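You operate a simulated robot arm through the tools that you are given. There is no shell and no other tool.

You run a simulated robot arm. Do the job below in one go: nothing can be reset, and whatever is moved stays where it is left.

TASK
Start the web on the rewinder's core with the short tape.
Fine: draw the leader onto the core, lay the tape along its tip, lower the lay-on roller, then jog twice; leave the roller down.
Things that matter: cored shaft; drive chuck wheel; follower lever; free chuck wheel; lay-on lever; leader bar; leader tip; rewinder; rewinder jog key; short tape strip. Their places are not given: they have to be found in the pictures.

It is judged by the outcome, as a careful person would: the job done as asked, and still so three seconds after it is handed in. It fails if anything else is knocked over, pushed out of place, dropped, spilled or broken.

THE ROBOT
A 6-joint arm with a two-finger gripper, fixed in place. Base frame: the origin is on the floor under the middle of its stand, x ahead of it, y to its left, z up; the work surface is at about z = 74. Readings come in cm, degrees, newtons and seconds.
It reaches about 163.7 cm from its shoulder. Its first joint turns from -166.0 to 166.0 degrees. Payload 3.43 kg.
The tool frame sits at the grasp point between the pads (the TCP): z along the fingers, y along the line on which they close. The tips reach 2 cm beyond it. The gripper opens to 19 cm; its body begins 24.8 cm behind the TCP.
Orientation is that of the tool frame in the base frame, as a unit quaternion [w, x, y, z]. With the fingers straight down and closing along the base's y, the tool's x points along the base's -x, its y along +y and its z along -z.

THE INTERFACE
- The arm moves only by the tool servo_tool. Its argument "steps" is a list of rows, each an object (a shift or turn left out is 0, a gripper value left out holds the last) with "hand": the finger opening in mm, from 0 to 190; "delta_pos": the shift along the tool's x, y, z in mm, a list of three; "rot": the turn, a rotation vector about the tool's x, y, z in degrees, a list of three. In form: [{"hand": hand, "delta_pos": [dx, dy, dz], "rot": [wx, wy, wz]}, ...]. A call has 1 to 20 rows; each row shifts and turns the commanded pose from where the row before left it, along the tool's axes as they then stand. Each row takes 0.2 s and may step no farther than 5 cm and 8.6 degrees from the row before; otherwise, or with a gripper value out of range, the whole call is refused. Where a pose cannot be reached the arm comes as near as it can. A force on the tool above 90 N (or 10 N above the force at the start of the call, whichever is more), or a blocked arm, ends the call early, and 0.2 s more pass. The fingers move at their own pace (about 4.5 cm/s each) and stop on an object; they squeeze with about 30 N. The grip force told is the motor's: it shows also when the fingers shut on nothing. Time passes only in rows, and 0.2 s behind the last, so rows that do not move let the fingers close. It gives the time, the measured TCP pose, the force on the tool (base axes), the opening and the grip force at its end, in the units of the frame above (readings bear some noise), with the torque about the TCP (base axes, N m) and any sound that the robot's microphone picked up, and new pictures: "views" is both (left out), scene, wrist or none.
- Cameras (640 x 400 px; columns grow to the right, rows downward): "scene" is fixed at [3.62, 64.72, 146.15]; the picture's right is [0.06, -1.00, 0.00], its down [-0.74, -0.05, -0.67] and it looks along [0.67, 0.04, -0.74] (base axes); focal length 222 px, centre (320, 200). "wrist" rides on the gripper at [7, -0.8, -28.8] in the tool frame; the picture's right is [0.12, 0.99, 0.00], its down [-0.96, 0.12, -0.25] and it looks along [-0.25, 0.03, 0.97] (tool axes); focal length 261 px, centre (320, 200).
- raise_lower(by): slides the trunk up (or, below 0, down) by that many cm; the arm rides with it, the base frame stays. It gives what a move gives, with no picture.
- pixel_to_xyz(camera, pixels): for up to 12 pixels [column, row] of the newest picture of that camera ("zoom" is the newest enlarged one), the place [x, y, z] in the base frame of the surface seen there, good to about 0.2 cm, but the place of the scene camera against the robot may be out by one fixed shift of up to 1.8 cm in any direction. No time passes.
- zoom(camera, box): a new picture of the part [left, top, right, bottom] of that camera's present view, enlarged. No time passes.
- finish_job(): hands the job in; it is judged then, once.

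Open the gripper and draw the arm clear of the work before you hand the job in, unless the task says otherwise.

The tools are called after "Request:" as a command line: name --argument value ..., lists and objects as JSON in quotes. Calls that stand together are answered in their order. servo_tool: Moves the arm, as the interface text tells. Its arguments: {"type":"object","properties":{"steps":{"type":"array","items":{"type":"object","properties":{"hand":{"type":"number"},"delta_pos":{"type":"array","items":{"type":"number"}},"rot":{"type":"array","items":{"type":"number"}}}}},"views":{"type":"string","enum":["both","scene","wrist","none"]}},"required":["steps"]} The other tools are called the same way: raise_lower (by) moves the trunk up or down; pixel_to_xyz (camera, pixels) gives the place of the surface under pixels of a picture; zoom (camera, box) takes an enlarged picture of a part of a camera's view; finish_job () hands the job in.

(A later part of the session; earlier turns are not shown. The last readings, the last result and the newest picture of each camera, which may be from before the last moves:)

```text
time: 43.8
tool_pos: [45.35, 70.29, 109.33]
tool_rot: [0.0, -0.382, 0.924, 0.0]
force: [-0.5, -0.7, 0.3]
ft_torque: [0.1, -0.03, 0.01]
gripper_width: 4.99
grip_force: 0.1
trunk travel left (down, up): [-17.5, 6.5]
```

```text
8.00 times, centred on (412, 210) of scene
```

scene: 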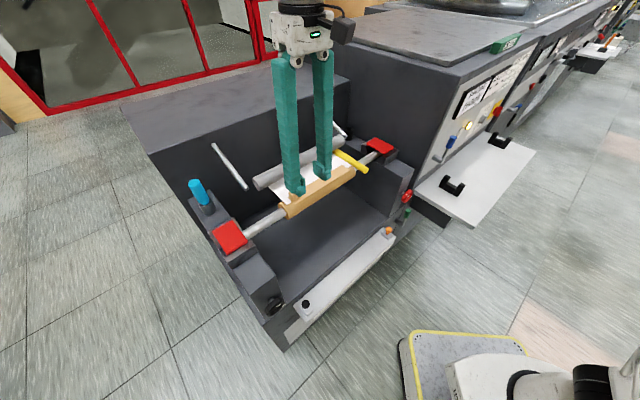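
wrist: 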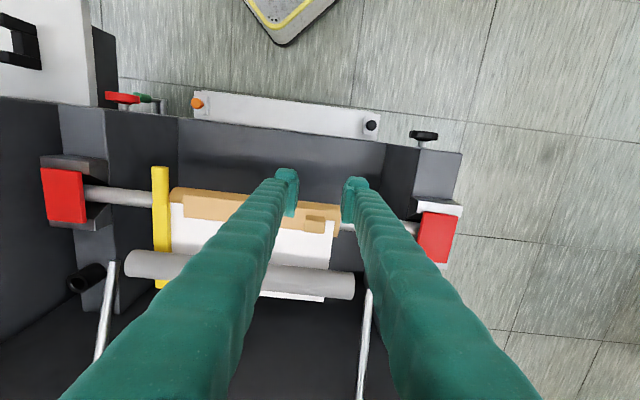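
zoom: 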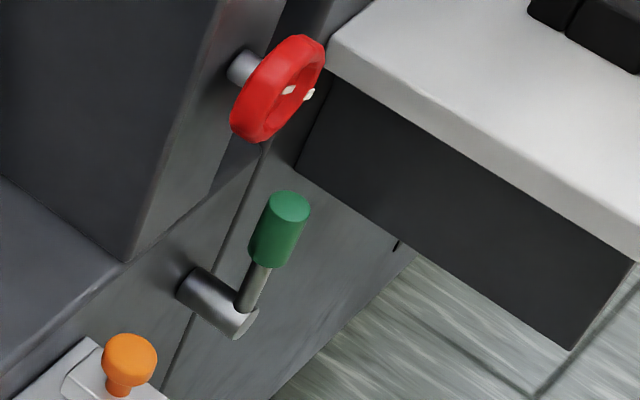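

The cyan handle is a removable tool in a holster, so the levers are the blue (panel) and green (base) ones. There's also a similar blue lever on the neighbouring machine; I'll back out and take a closer look at these before choosing.

Request:
servo_tool --steps '[{"delta_pos": [45, 0, 0]}, {"delta_pos": [45, 0, 0]}, {"delta_pos": [45, 0, 0]}, {"delta_pos": [45, 0, 0]}, {"delta_pos": [45, 0, 0]}, {"delta_pos": [45, 0, 0]}, {"delta_pos": [45, 0, 0]}, {"delta_pos": [45, 0, 0]}, {"delta_pos": [0, -48, 0]}, {"delta_pos": [0, -48, 0]}, {"delta_pos": [0, -48, 0]}, {"delta_pos": [0, -48, 0]}, {"delta_pos": [0, -48, 0]}, {"delta_pos": [0, -48, 0]}, {"delta_pos": [0, -48, 0]}, {"delta_pos": [0, -48, 0]}, {"delta_pos": [0, -48, 0]}, {"delta_pos": [0, -48, 0]}, {"delta_pos": [0, -48, 0]}, {"delta_pos": [0, -48, 0]}]' --views "none"

Request:
servo_tool --steps '[{"delta_pos": [0, -45, 0]}, {"delta_pos": [0, -45, 0]}, {"delta_pos": [0, -45, 0]}, {"delta_pos": [0, -45, 0]}, {"delta_pos": [0, -45, 0]}, {"delta_pos": [0, -45, 0]}, {"rot": [0, -8, 0]}, {"rot": [0, -8, 0]}, {"rot": [0, -8, 0]}, {"rot": [0, -8, 0]}, {"rot": [0, -8, 0]}, {"rot": [0, -8, 0]}]'

```text
time: 48.0
tool_pos: [60.42, 4.01, 109.26]
tool_rot: [0.0, -0.382, 0.924, 0.0]
force: [-0.5, -0.7, 0.0]
ft_torque: [-0.1, -0.18, 0.02]
gripper_width: 5.01
grip_force: 0.0
trunk travel left (down, up): [-17.5, 6.5]
```

```text
time: 50.6
tool_pos: [79.72, -15.0, 109.29]
tool_rot: [0.376, -0.35, 0.844, 0.156]
force: [0.1, 0.4, 0.7]
ft_torque: [-0.07, -0.01, -0.05]
gripper_width: 4.99
grip_force: 0.1
trunk travel left (down, up): [-17.5, 6.5]
```

scene: 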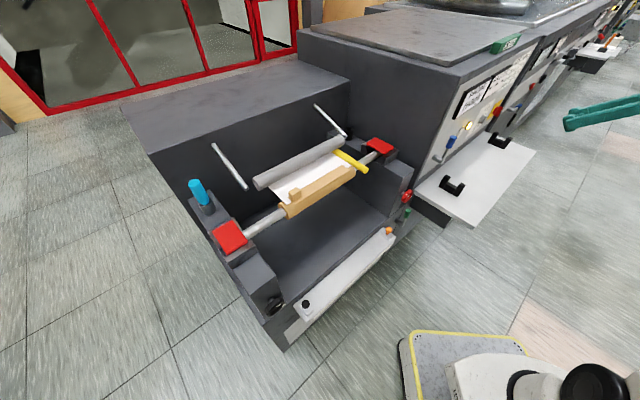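
wrist: 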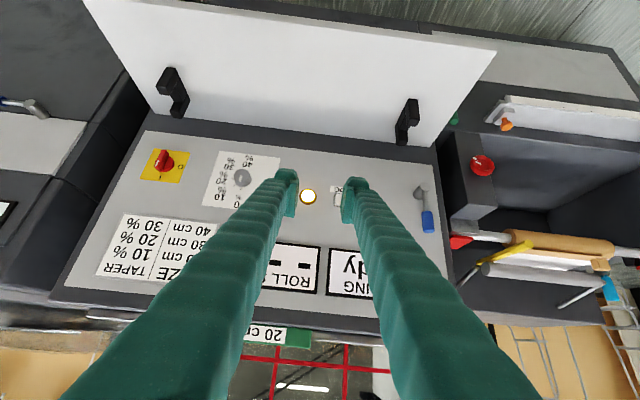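

I'll zoom on the neighbour's lever at wrist (25,105), the panel blue lever, and the bay.

Request:
zoom --camera "wrist" --box '[0, 60, 110, 240]'

Request:
zoom --camera "wrist" --box '[420, 80, 640, 320]'

Request:
zoom --camera "wrist" --box '[290, 150, 450, 250]'

Request:
zoom --camera "scene" --box '[500, 60, 570, 130]'

```text
2.22 times, centred on (55, 150) of wrist
```

zoom: 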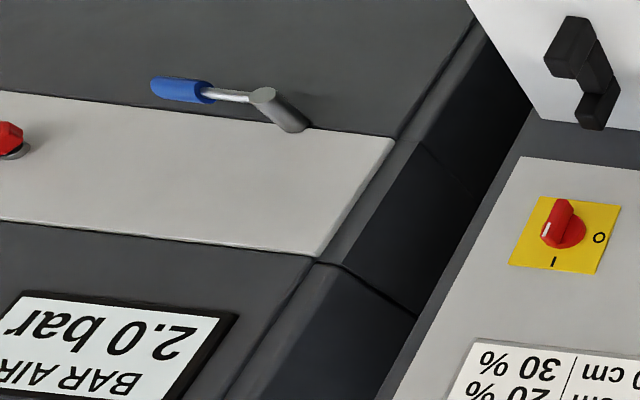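

```text
1.67 times, centred on (530, 200) of wrist
```

zoom: 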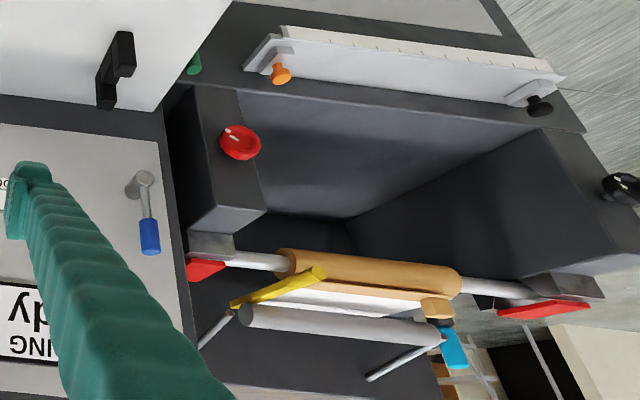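

```text
4.00 times, centred on (370, 200) of wrist
```

zoom: 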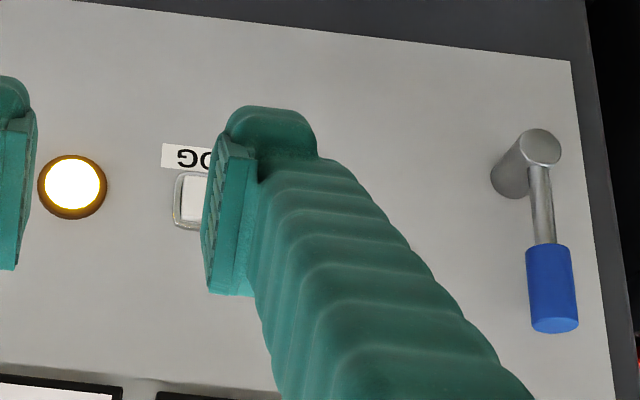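

```text
5.71 times, centred on (535, 95) of scene
```

zoom: 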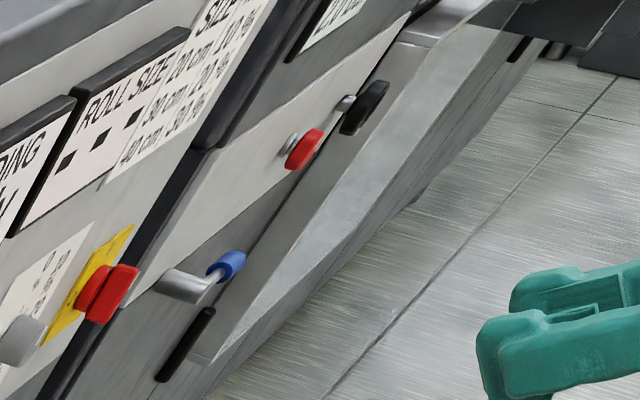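

The neighbour is the "BAR AIR" unit, so its lever belongs to it; the rewinder's own panel lever is the blue one at wrist (425,208). I'll measure the panel plane and the lever geometry.

Request:
pixel_to_xyz --camera "wrist" --pixels '[[400, 165], [400, 200], [425, 250], [330, 165], [430, 170], [330, 225], [421, 190], [421, 196], [427, 215], [428, 230], [436, 235], [308, 197]]'

Request:
zoom --camera "wrist" --box '[395, 160, 455, 250]'

Request:
pixel_to_xyz --camera "zoom" --pixels '[[290, 130], [310, 150], [310, 200], [325, 250], [335, 300], [340, 320], [310, 280], [345, 280], [270, 150], [400, 150], [250, 300], [450, 300]]'

```text
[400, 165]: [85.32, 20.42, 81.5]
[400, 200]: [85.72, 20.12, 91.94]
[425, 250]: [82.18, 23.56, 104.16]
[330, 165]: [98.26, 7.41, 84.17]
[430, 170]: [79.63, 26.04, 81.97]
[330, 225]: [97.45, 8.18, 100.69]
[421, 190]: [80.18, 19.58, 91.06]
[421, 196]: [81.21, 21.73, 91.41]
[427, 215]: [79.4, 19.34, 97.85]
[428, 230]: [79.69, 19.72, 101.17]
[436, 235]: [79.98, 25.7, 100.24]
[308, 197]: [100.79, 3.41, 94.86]
```

```text
4.44 times, centred on (425, 205) of wrist
```

zoom: 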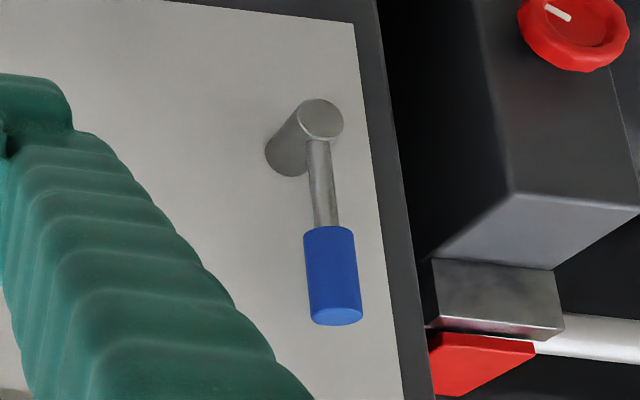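

```text
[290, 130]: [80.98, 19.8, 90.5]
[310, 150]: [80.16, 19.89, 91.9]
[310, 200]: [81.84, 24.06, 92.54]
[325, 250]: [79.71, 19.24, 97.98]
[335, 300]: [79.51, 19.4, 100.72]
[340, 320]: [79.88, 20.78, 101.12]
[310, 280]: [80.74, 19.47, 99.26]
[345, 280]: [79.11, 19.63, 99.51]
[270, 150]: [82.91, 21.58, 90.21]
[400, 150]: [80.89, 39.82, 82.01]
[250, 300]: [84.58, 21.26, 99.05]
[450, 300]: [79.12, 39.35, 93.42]
```

The panel is vertical at v≈74.75; the blue lever pivots at (u 42.9, z 91) and its knob (u≈42.4, v≈71, z 97–101) points up. I'll open to 60 mm and move to a pre-approach point in front of the knob.

Request:
servo_tool --steps '[{"hand": 60, "delta_pos": [-15.1, 41, 17.5]}, {"delta_pos": [-15.1, 41, 17.5]}, {"delta_pos": [-15.1, 41, 17.5]}, {"delta_pos": [-15.1, 41, 17.5]}, {"delta_pos": [-15.1, 41, 17.5]}, {"delta_pos": [-15.1, 40.7, 17.5]}, {}]'

Request:
zoom --camera "wrist" --box '[220, 120, 440, 280]'

```text
time: 52.2
tool_pos: [72.2, 12.15, 109.08]
tool_rot: [0.376, -0.349, 0.844, 0.156]
force: [-0.2, 0.3, -0.4]
ft_torque: [0.01, 0.02, 0.04]
gripper_width: 6.01
grip_force: 0.1
trunk travel left (down, up): [-17.5, 6.5]
```

scene: 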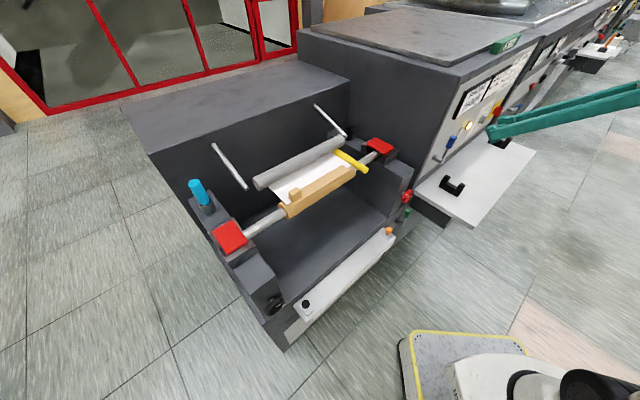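
wrist: 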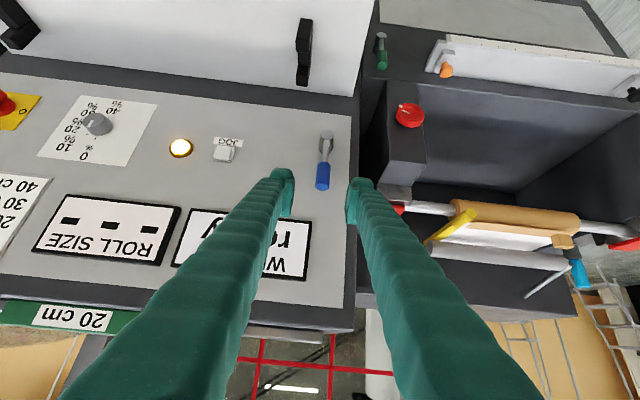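

```text
2.50 times, centred on (330, 200) of wrist
```

zoom: 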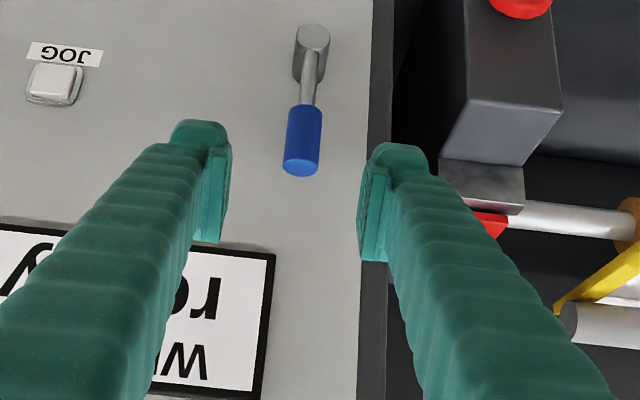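

The knob is centred between the fingers. I'll advance 12 cm along the tool axis, then check.

Request:
servo_tool --steps '[{"delta_pos": [0, 0, 40]}, {"delta_pos": [0, 0, 40]}, {"delta_pos": [0, 0, 40]}, {}]'

Request:
zoom --camera "wrist" --box '[240, 110, 420, 260]'

Request:
zoom --camera "scene" --box '[420, 80, 540, 180]'

```text
time: 53.2
tool_pos: [78.44, 18.33, 100.95]
tool_rot: [0.376, -0.349, 0.844, 0.155]
force: [-0.1, -0.7, 0.6]
ft_torque: [-0.01, 0.04, 0.02]
gripper_width: 6.01
grip_force: 0.1
trunk travel left (down, up): [-17.5, 6.5]
```

scene: 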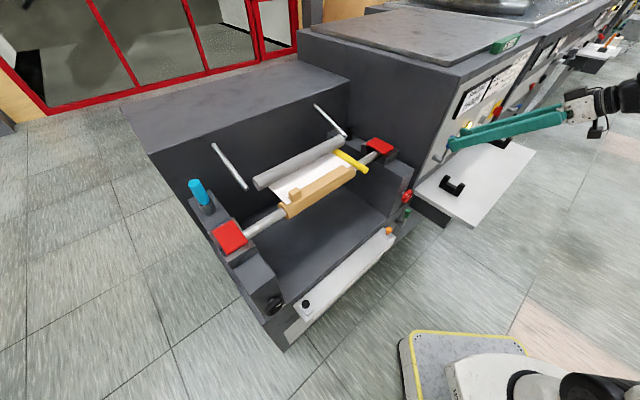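
wrist: 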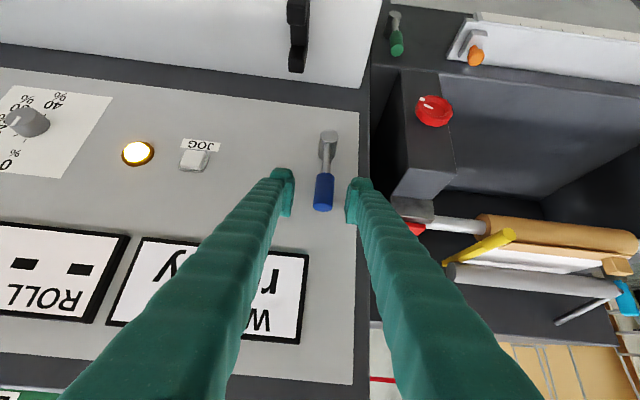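

```text
2.67 times, centred on (330, 185) of wrist
```

zoom: 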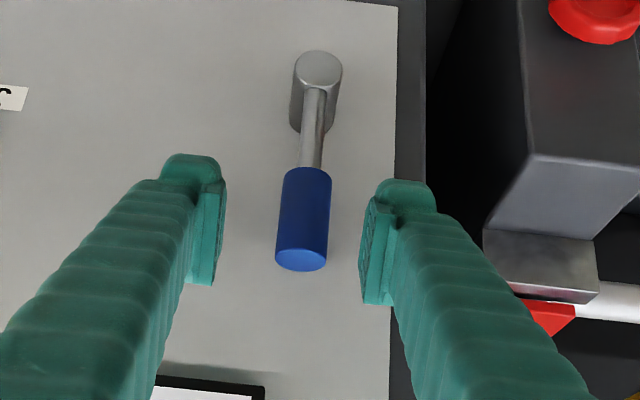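

```text
4.00 times, centred on (480, 130) of scene
```

zoom: 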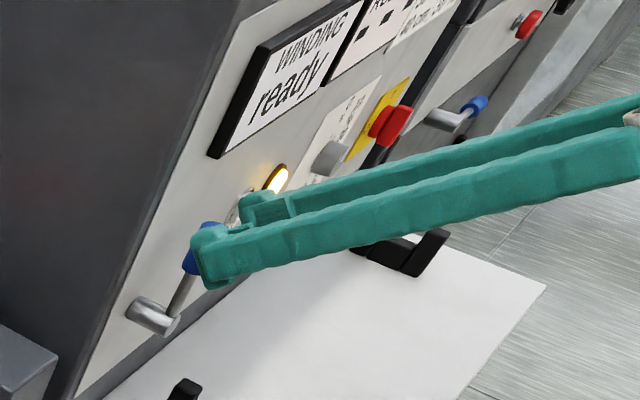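

Measuring the knob from this close view.

Request:
pixel_to_xyz --camera "wrist" --pixels '[[325, 190], [318, 190], [332, 190], [326, 178], [323, 208], [329, 140], [327, 165], [340, 190], [352, 185], [290, 180]]'

```text
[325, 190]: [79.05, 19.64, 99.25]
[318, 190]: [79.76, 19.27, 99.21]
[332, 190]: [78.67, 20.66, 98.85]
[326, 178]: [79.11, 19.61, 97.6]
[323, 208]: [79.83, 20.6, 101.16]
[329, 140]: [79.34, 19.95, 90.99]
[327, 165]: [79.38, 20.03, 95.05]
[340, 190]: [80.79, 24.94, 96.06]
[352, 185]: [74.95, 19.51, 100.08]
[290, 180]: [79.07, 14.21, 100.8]
```

Lever is vertical at u≈42.0. I'll advance 2.5 cm so the fingers straddle the knob, then nudge toward +u gently to feel whether it yields.

Request:
servo_tool --steps '[{"delta_pos": [0, 0, 15]}, {"delta_pos": [0, 0, 10]}, {"delta_pos": [0, -10, 0]}, {"delta_pos": [0, -4, 0]}, {}]'

Request:
zoom --camera "wrist" --box '[240, 110, 420, 260]'

```text
time: 54.4
tool_pos: [80.79, 18.69, 99.26]
tool_rot: [0.376, -0.35, 0.844, 0.156]
force: [-0.5, 0.7, -0.1]
ft_torque: [0.02, 0.0, 0.0]
gripper_width: 6.03
grip_force: 0.3
trunk travel left (down, up): [-17.5, 6.5]
```

scene: 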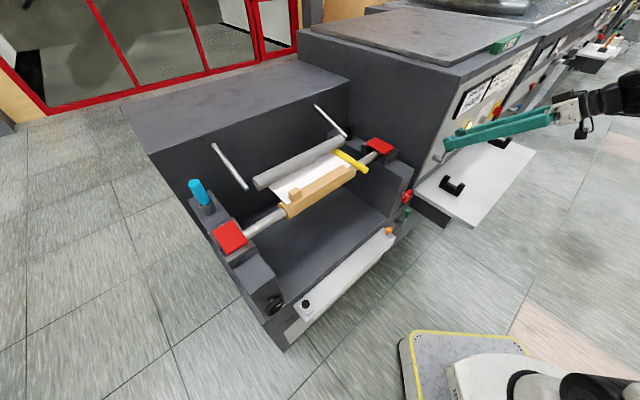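
wrist: 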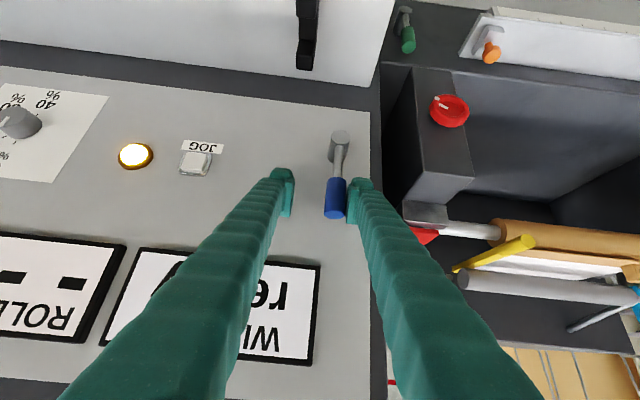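

```text
2.67 times, centred on (330, 185) of wrist
```

zoom: 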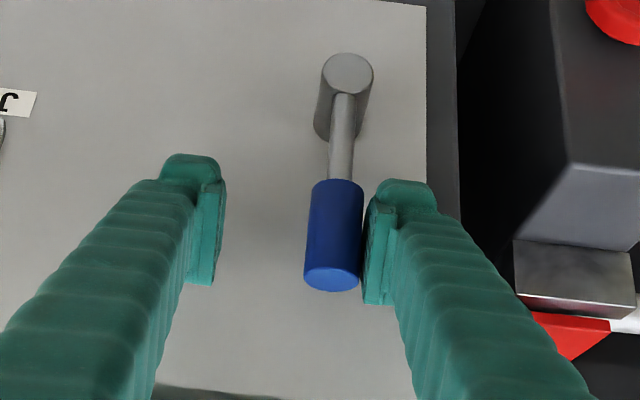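

The right-hand finger is just touching the knob. I'll push 6 mm toward +u in small rows and watch the force.

Request:
servo_tool --steps '[{"delta_pos": [0, -2, 0]}, {"delta_pos": [0, -2, 0]}, {"delta_pos": [0, -2, 0]}, {}]'

Request:
zoom --camera "wrist" --box '[240, 110, 420, 260]'

```text
time: 55.4
tool_pos: [81.3, 18.36, 99.28]
tool_rot: [0.376, -0.35, 0.844, 0.156]
force: [-1.6, 2.0, 0.8]
ft_torque: [0.02, -0.02, -0.01]
gripper_width: 6.19
grip_force: 0.9
trunk travel left (down, up): [-17.5, 6.5]
```

scene: 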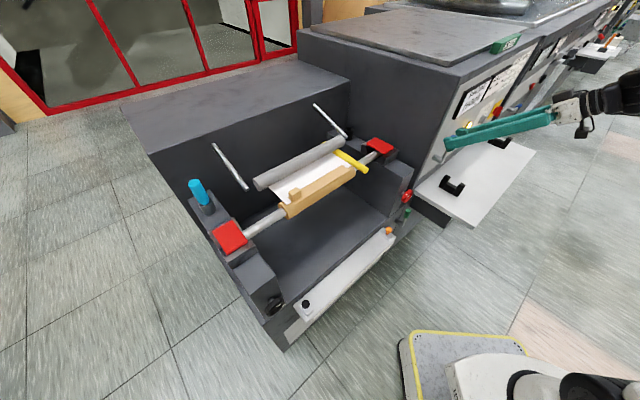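
wrist: 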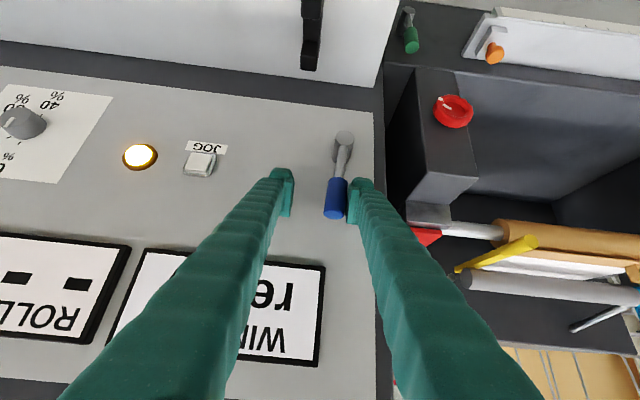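

```text
2.67 times, centred on (330, 185) of wrist
```

zoom: 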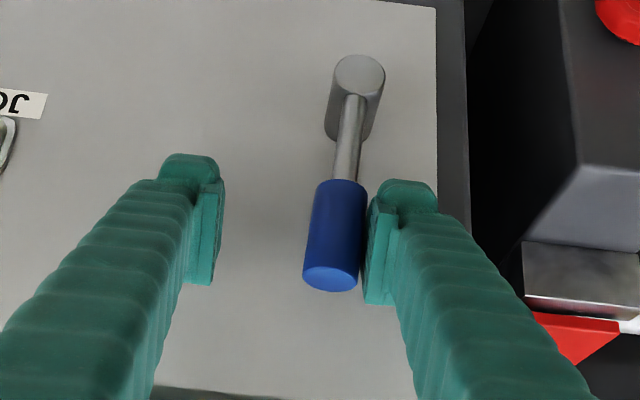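

The lever yields toward +u with only ~2.5 N. I'll follow its arc to about 30° and check the roller and lever response.

Request:
servo_tool --steps '[{"delta_pos": [-3.5, -6, -3.2]}, {"delta_pos": [-3.5, -6.5, -3.2]}, {"delta_pos": [1.5, -9, 1.4]}, {"delta_pos": [1.5, -8.5, 1.4]}, {}]'

Request:
zoom --camera "wrist" --box '[240, 110, 420, 260]'

Request:
zoom --camera "scene" --box '[180, 90, 420, 240]'

```text
time: 56.6
tool_pos: [83.33, 16.16, 99.94]
tool_rot: [0.376, -0.349, 0.844, 0.155]
force: [-1.7, 0.5, 0.3]
ft_torque: [0.04, 0.03, 0.01]
gripper_width: 6.11
grip_force: 0.5
trunk travel left (down, up): [-17.5, 6.5]
```

scene: 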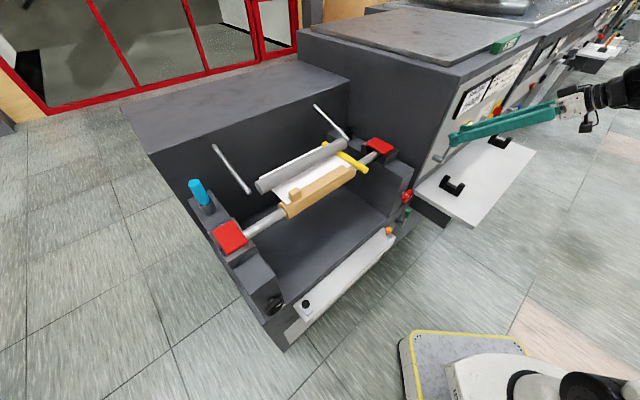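
wrist: 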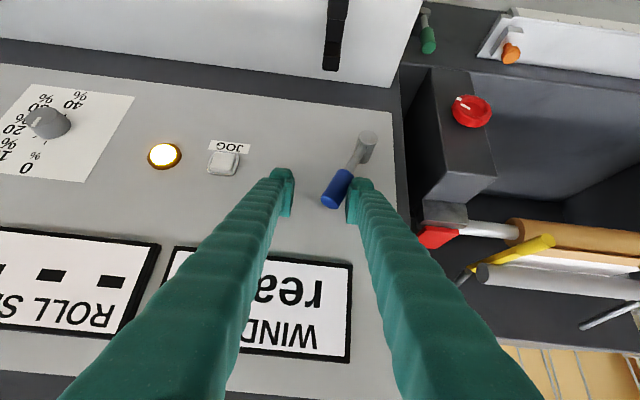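

```text
2.67 times, centred on (330, 185) of wrist
```

zoom: 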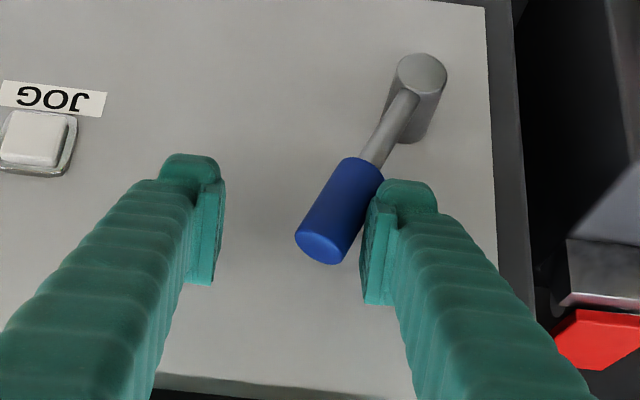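

```text
2.67 times, centred on (300, 165) of scene
```

zoom: 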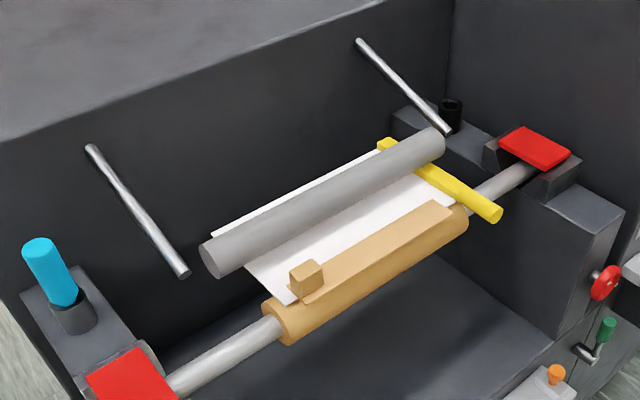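

The roller is lowering with the blue lever — it is the lay-on lever. I'll measure where the roller is heading, since the tape tab must not be fouled.

Request:
pixel_to_xyz --camera "zoom" --pixels '[[205, 245], [212, 262], [320, 195], [330, 215], [325, 205], [440, 135], [436, 150], [185, 272], [448, 130], [305, 268], [92, 150], [360, 42]]'

```text
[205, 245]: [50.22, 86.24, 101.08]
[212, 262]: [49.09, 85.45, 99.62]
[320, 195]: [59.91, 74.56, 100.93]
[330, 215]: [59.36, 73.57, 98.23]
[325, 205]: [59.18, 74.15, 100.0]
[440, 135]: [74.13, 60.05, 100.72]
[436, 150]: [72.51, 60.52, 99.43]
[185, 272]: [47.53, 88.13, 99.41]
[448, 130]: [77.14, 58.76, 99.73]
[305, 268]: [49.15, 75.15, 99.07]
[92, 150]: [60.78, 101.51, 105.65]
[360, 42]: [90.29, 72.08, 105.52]
```

The roller slides straight toward the core axis, ending behind the tape's rear edge, so the tab is clear. I'll continue the lever arc to ~60° and check.

Request:
servo_tool --steps '[{"delta_pos": [3.2, -7.9, 2.8]}, {"delta_pos": [3.2, -7.9, 2.8]}, {"delta_pos": [4.6, -6.5, 4.1]}, {"delta_pos": [4.6, -6.5, 4.1]}, {}]'

Request:
zoom --camera "wrist" --box '[240, 110, 420, 260]'

Request:
zoom --camera "scene" --box '[180, 90, 420, 240]'

```text
time: 57.8
tool_pos: [85.42, 14.06, 97.6]
tool_rot: [0.375, -0.35, 0.844, 0.156]
force: [-0.8, 0.1, 1.5]
ft_torque: [-0.01, -0.02, 0.02]
gripper_width: 6.05
grip_force: 0.5
trunk travel left (down, up): [-17.5, 6.5]
```

scene: 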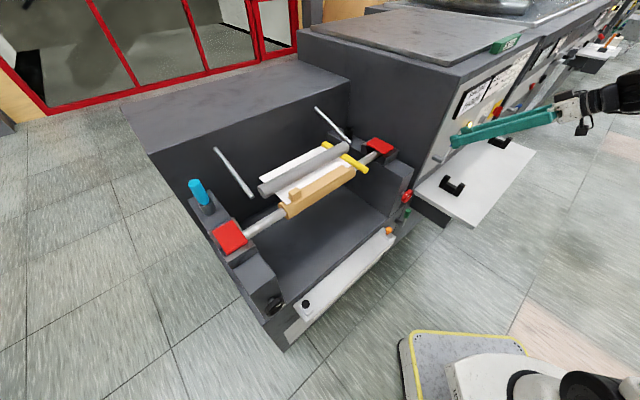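
wrist: 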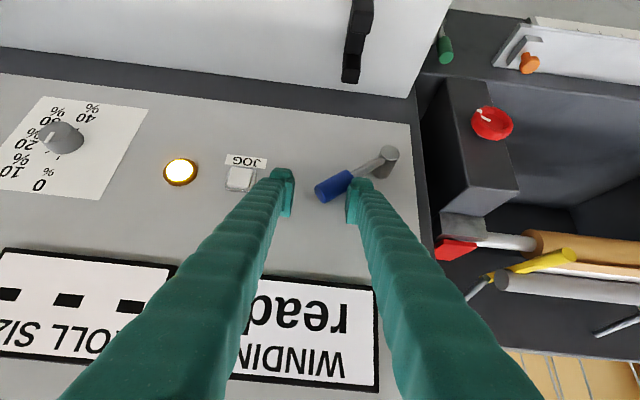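

```text
2.67 times, centred on (330, 185) of wrist
```

zoom: 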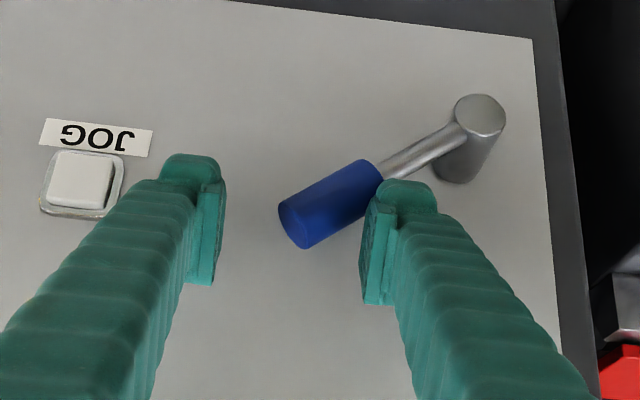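

```text
2.67 times, centred on (300, 165) of scene
```

zoom: 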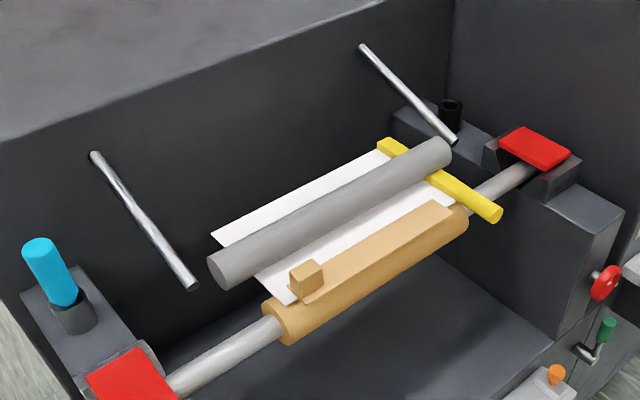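

Lever ~60°; the roller keeps descending. I'll measure the roller again to judge where it will stop.

Request:
pixel_to_xyz --camera "zoom" --pixels '[[330, 200], [335, 212], [340, 222], [325, 190], [192, 285], [455, 138], [215, 262], [330, 240], [400, 190], [380, 170]]'

Request:
zoom --camera "scene" --box '[250, 130, 370, 220]'

```text
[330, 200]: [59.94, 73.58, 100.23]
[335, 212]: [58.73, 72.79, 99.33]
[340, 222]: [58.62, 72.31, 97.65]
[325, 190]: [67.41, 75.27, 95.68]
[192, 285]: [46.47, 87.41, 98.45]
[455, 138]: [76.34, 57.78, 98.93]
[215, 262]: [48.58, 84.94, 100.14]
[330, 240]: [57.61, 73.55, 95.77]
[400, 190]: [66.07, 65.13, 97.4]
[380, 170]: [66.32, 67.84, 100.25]
```

```text
4.44 times, centred on (310, 175) of scene
```

zoom: 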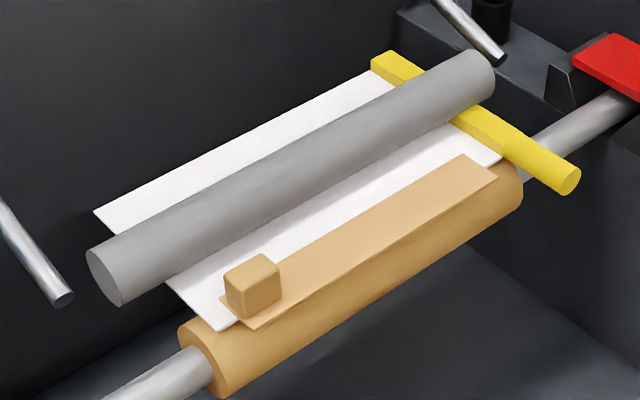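

The roller is ~3 cm along its ~6 cm travel. I'll continue the lever arc to ~90°.

Request:
servo_tool --steps '[{"delta_pos": [5.7, -4.75, 5.1]}, {"delta_pos": [5.7, -4.75, 5.1]}, {"delta_pos": [6.4, -2.6, 5.75]}, {"delta_pos": [6.4, -2.6, 5.75]}, {}]'

Request:
zoom --camera "wrist" --box '[240, 110, 420, 260]'

Request:
zoom --camera "scene" --box '[180, 90, 420, 240]'

```text
time: 59.0
tool_pos: [86.15, 13.22, 94.76]
tool_rot: [0.377, -0.35, 0.843, 0.155]
force: [-31.4, -2.9, 39.6]
ft_torque: [1.05, 1.51, 0.86]
gripper_width: 7.3
grip_force: 10.9
trunk travel left (down, up): [-17.5, 6.5]
```

scene: 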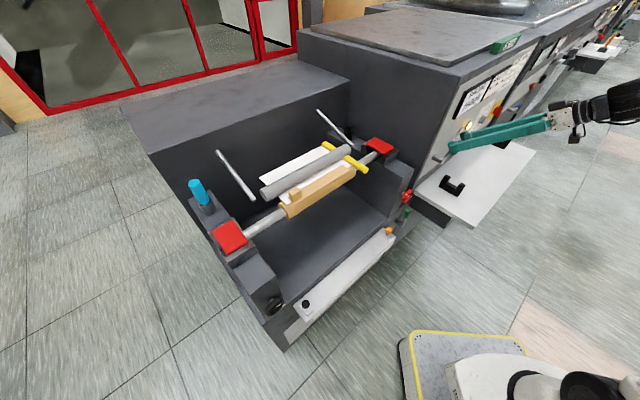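
wrist: 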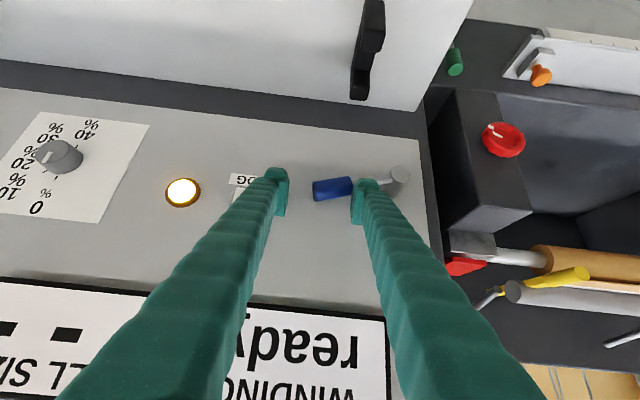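

```text
2.67 times, centred on (330, 185) of wrist
```

zoom: 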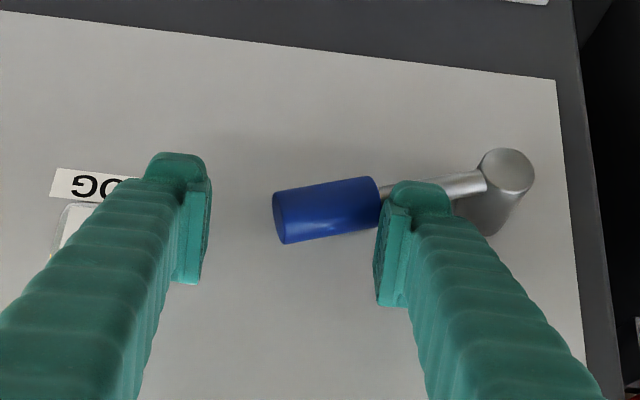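

```text
2.67 times, centred on (300, 165) of scene
```

zoom: 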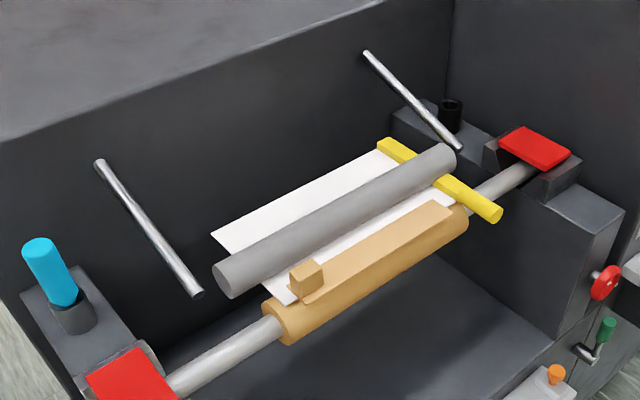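

The finger has slipped into the rod gap beside the knob's shoulder and is loaded (≈40 N). I'll back off upward first to relieve the load.

Request:
servo_tool --steps '[{"delta_pos": [-6.4, 0, -5.75]}, {"delta_pos": [-6.4, 0, -5.75]}, {"delta_pos": [-9, 0, -8]}, {}]'

Request:
zoom --camera "wrist" --box '[240, 110, 420, 260]'

Request:
zoom --camera "scene" --box '[180, 90, 420, 240]'

```text
time: 60.0
tool_pos: [86.43, 13.18, 97.37]
tool_rot: [0.375, -0.35, 0.844, 0.156]
force: [-0.2, -0.7, -0.8]
ft_torque: [-0.02, 0.02, 0.01]
gripper_width: 5.98
grip_force: 0.1
trunk travel left (down, up): [-17.5, 6.5]
```

scene: 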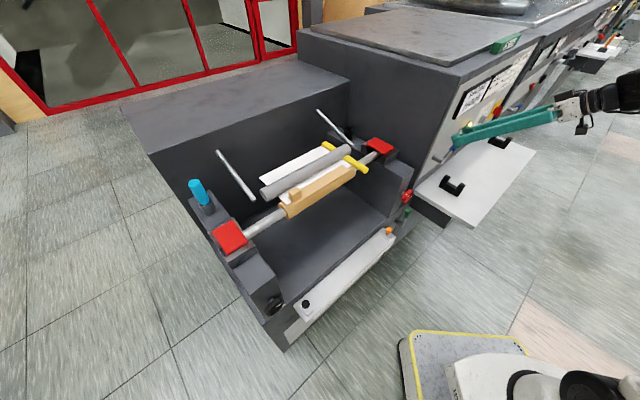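
wrist: 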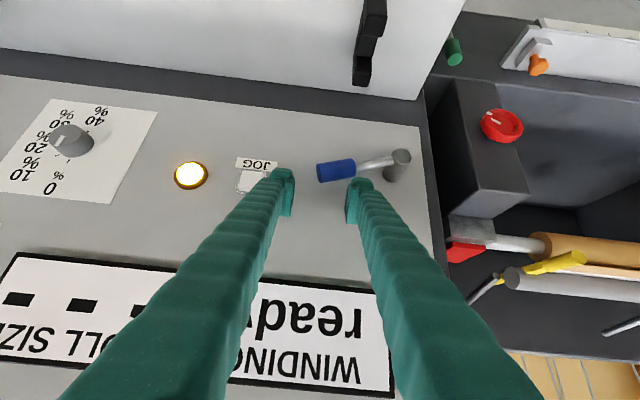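

```text
2.67 times, centred on (330, 185) of wrist
```

zoom: 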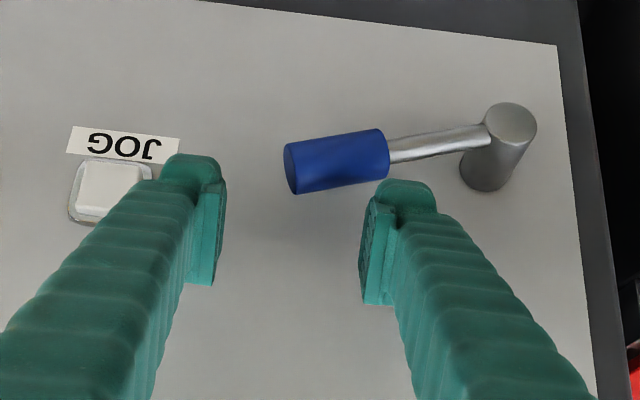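

```text
2.67 times, centred on (300, 165) of scene
```

zoom: 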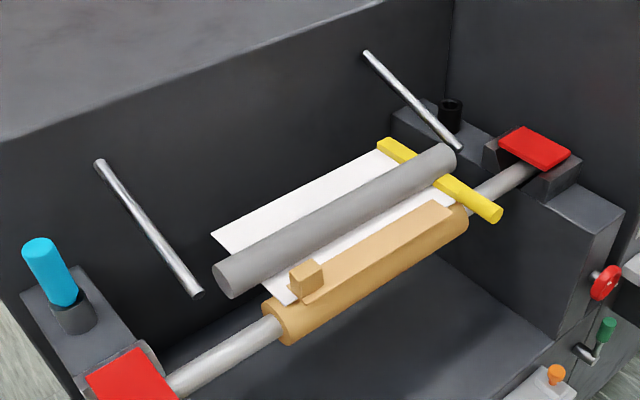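

Load released and the lever held its angle. I'll measure the lever and roller positions now.

Request:
pixel_to_xyz --camera "wrist" --pixels '[[400, 160], [375, 165], [345, 170], [325, 173], [318, 172], [345, 177], [335, 160], [244, 178], [252, 181]]'

Request:
pixel_to_xyz --camera "zoom" --pixels '[[198, 292], [459, 147], [340, 200], [345, 212], [350, 222], [222, 275], [305, 275], [450, 160], [330, 245], [340, 232]]'

```text
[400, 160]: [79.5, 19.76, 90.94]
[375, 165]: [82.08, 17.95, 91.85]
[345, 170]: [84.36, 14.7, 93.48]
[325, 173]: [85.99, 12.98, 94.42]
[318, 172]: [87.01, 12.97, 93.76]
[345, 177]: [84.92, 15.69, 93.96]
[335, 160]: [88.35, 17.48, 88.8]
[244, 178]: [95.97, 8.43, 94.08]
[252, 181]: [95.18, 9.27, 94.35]
```

```text
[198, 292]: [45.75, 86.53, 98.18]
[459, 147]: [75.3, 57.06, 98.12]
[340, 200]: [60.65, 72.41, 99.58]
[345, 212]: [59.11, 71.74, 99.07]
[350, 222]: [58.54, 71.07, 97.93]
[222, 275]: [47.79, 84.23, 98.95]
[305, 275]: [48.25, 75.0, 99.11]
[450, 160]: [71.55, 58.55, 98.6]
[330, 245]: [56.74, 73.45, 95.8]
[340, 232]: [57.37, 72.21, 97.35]
```

The lever is at ~76° and the roller still ~2 cm short of the core. I'll raise slightly, close the fingers into a single peg, and push down on the knob itself.

Request:
servo_tool --steps '[{"delta_pos": [-11, 0, -10]}, {"hand": 0}, {"hand": 0}, {"hand": 0}, {"hand": 0, "delta_pos": [0, 15, 0]}, {"delta_pos": [5.5, 0, 5]}, {}]'

Request:
zoom --camera "wrist" --box '[240, 110, 420, 260]'

```text
time: 61.6
tool_pos: [85.28, 14.33, 98.21]
tool_rot: [0.376, -0.349, 0.844, 0.155]
force: [0.2, -0.3, -0.1]
ft_torque: [-0.02, -0.01, 0.01]
gripper_width: 0.0
grip_force: 30.0
trunk travel left (down, up): [-17.5, 6.5]
```

scene: 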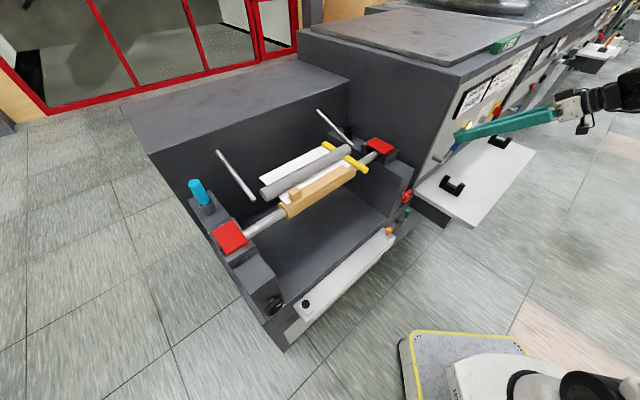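
wrist: 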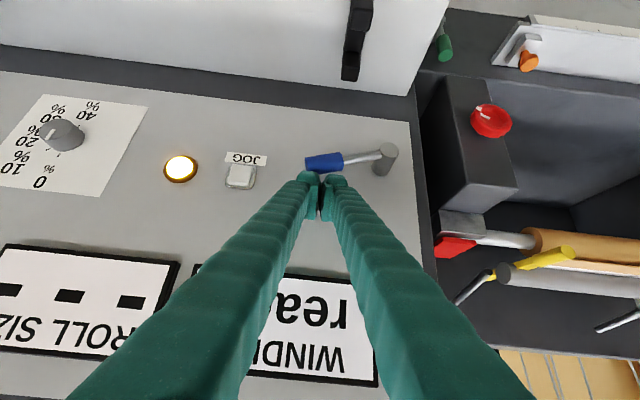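

```text
2.67 times, centred on (330, 185) of wrist
```

zoom: 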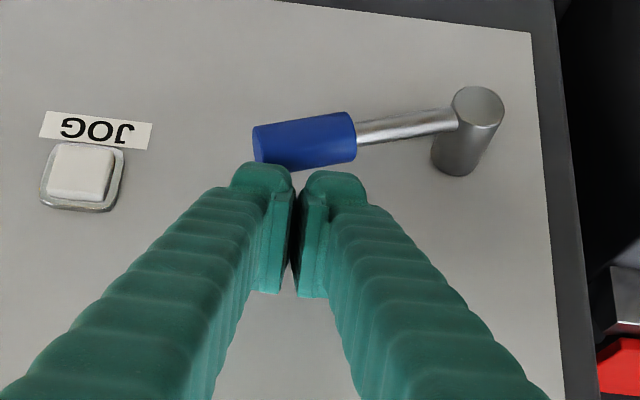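

The closed fingers sit right above the knob. I'll push straight down in 5 mm rows and watch the force.

Request:
servo_tool --steps '[{"delta_pos": [4.5, 0, 4]}, {"delta_pos": [3.7, 0, 3.35]}, {"delta_pos": [3.7, 0, 3.35]}, {"delta_pos": [3.7, 0, 3.35]}, {}]' --views "wrist"

Request:
zoom --camera "wrist" --box '[240, 110, 420, 260]'

```text
time: 62.8
tool_pos: [85.28, 14.06, 96.86]
tool_rot: [0.38, -0.348, 0.843, 0.154]
force: [-12.3, -2.4, 90.4]
ft_torque: [-0.98, -0.74, -0.28]
gripper_width: 0.0
grip_force: 29.6
trunk travel left (down, up): [-17.5, 6.5]
```

wrist: 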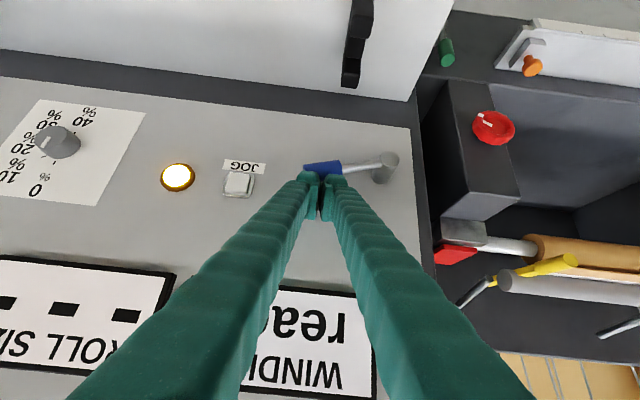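

```text
2.67 times, centred on (330, 185) of wrist
```

zoom: 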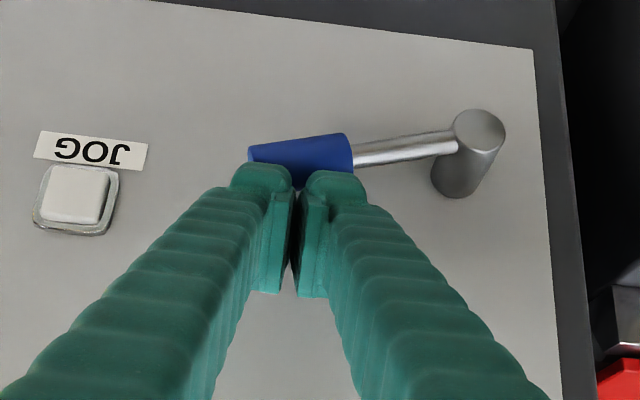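

A hard stop (90 N): the lever is at the end of its travel. I'll back off at once and check the roller.

Request:
servo_tool --steps '[{"delta_pos": [-7.4, 0, -6.7]}, {"delta_pos": [-11, 0, -10]}, {"delta_pos": [0, 0, -40]}, {"delta_pos": [0, 0, -40]}, {"delta_pos": [0, 0, -40]}, {}]'

Request:
zoom --camera "wrist" --box '[290, 120, 470, 240]'

Request:
zoom --camera "scene" --box '[230, 110, 400, 230]'

```text
time: 64.2
tool_pos: [79.14, 7.89, 106.45]
tool_rot: [0.375, -0.349, 0.844, 0.155]
force: [1.3, -0.5, -0.5]
ft_torque: [0.02, -0.01, -0.03]
gripper_width: 0.02
grip_force: 29.8
trunk travel left (down, up): [-17.5, 6.5]
```

scene: 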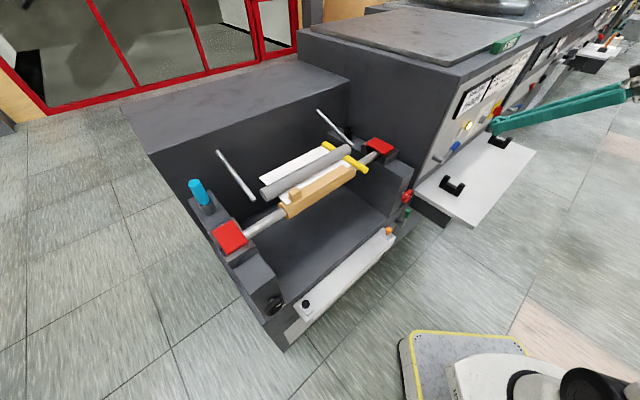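
wrist: 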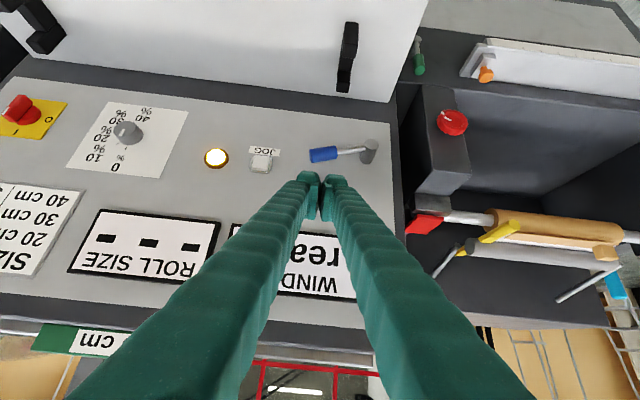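

```text
3.33 times, centred on (380, 180) of wrist
```

zoom: 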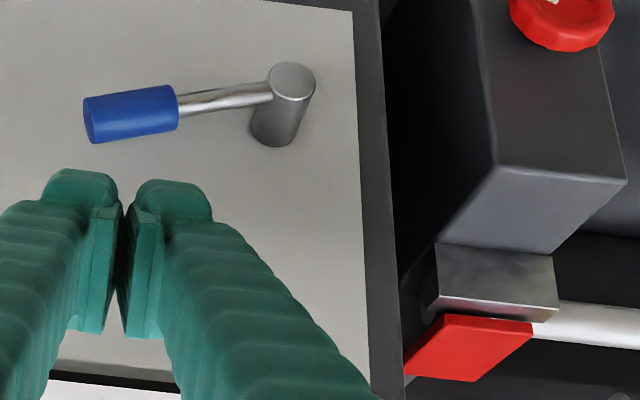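

```text
3.33 times, centred on (315, 170) of scene
```

zoom: 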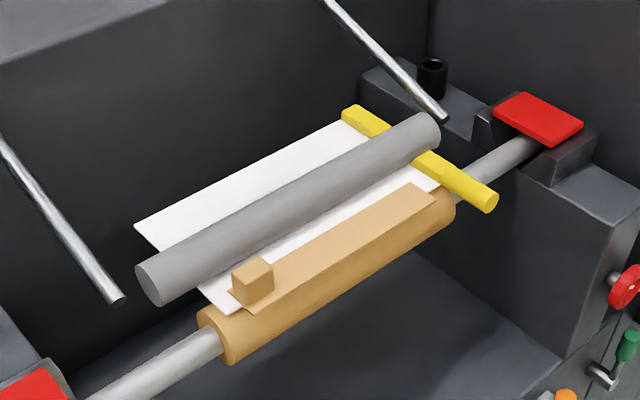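

I'll measure the roller, core and tape with the wrist camera from here.

Request:
zoom --camera "wrist" --box '[430, 180, 640, 310]'

Request:
pixel_to_xyz --camera "zoom" --pixels '[[300, 195], [300, 205], [300, 215], [300, 225], [300, 235], [300, 245], [300, 150], [300, 110], [300, 130], [530, 215], [560, 210], [200, 165]]'

```text
3.05 times, centred on (535, 245) of wrist
```

zoom: 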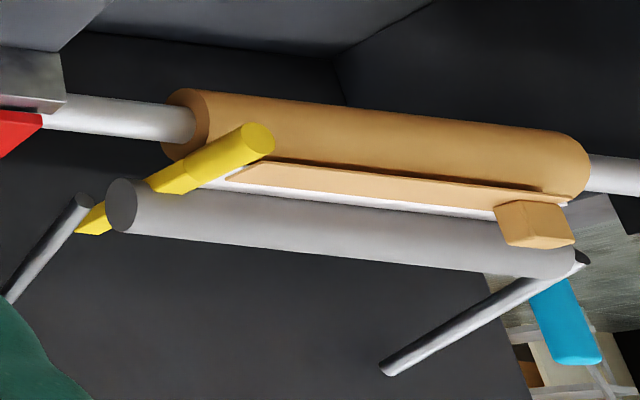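

```text
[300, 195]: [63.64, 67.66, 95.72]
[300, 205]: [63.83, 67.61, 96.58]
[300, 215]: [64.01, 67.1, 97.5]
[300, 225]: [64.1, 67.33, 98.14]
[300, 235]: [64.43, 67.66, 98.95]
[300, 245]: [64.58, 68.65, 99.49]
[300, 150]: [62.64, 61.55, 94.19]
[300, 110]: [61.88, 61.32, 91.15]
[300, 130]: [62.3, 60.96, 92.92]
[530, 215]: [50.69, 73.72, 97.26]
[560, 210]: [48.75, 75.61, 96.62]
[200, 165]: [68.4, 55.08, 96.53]
```

The roller is down as far as the lever's stop allows (axis moved ~4 cm toward the core), and the tape and tab are undisturbed. Next, I'll locate the JOG key precisely.

Request:
zoom --camera "wrist" --box '[230, 130, 300, 185]'

Request:
pixel_to_xyz --camera "zoom" --pixels '[[290, 240], [220, 240], [370, 250], [290, 210], [290, 280], [200, 250], [400, 260], [280, 330], [290, 150], [450, 300]]'

```text
7.27 times, centred on (265, 158) of wrist
```

zoom: 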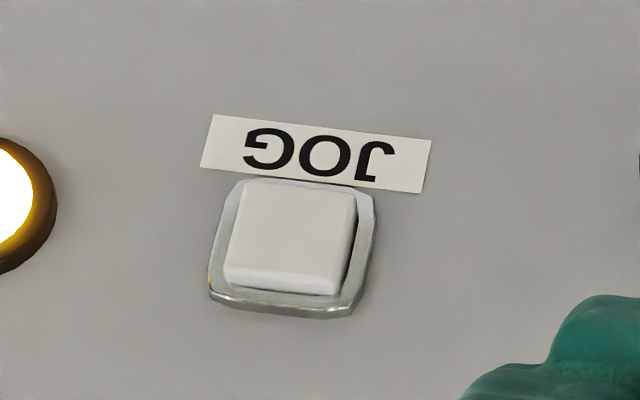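

```text
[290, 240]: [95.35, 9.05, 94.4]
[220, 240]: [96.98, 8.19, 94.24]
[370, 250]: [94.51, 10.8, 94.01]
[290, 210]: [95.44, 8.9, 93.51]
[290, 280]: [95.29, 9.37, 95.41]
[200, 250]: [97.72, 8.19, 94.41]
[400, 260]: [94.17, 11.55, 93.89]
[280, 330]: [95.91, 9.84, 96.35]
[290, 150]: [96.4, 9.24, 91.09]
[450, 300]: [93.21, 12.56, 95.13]
```

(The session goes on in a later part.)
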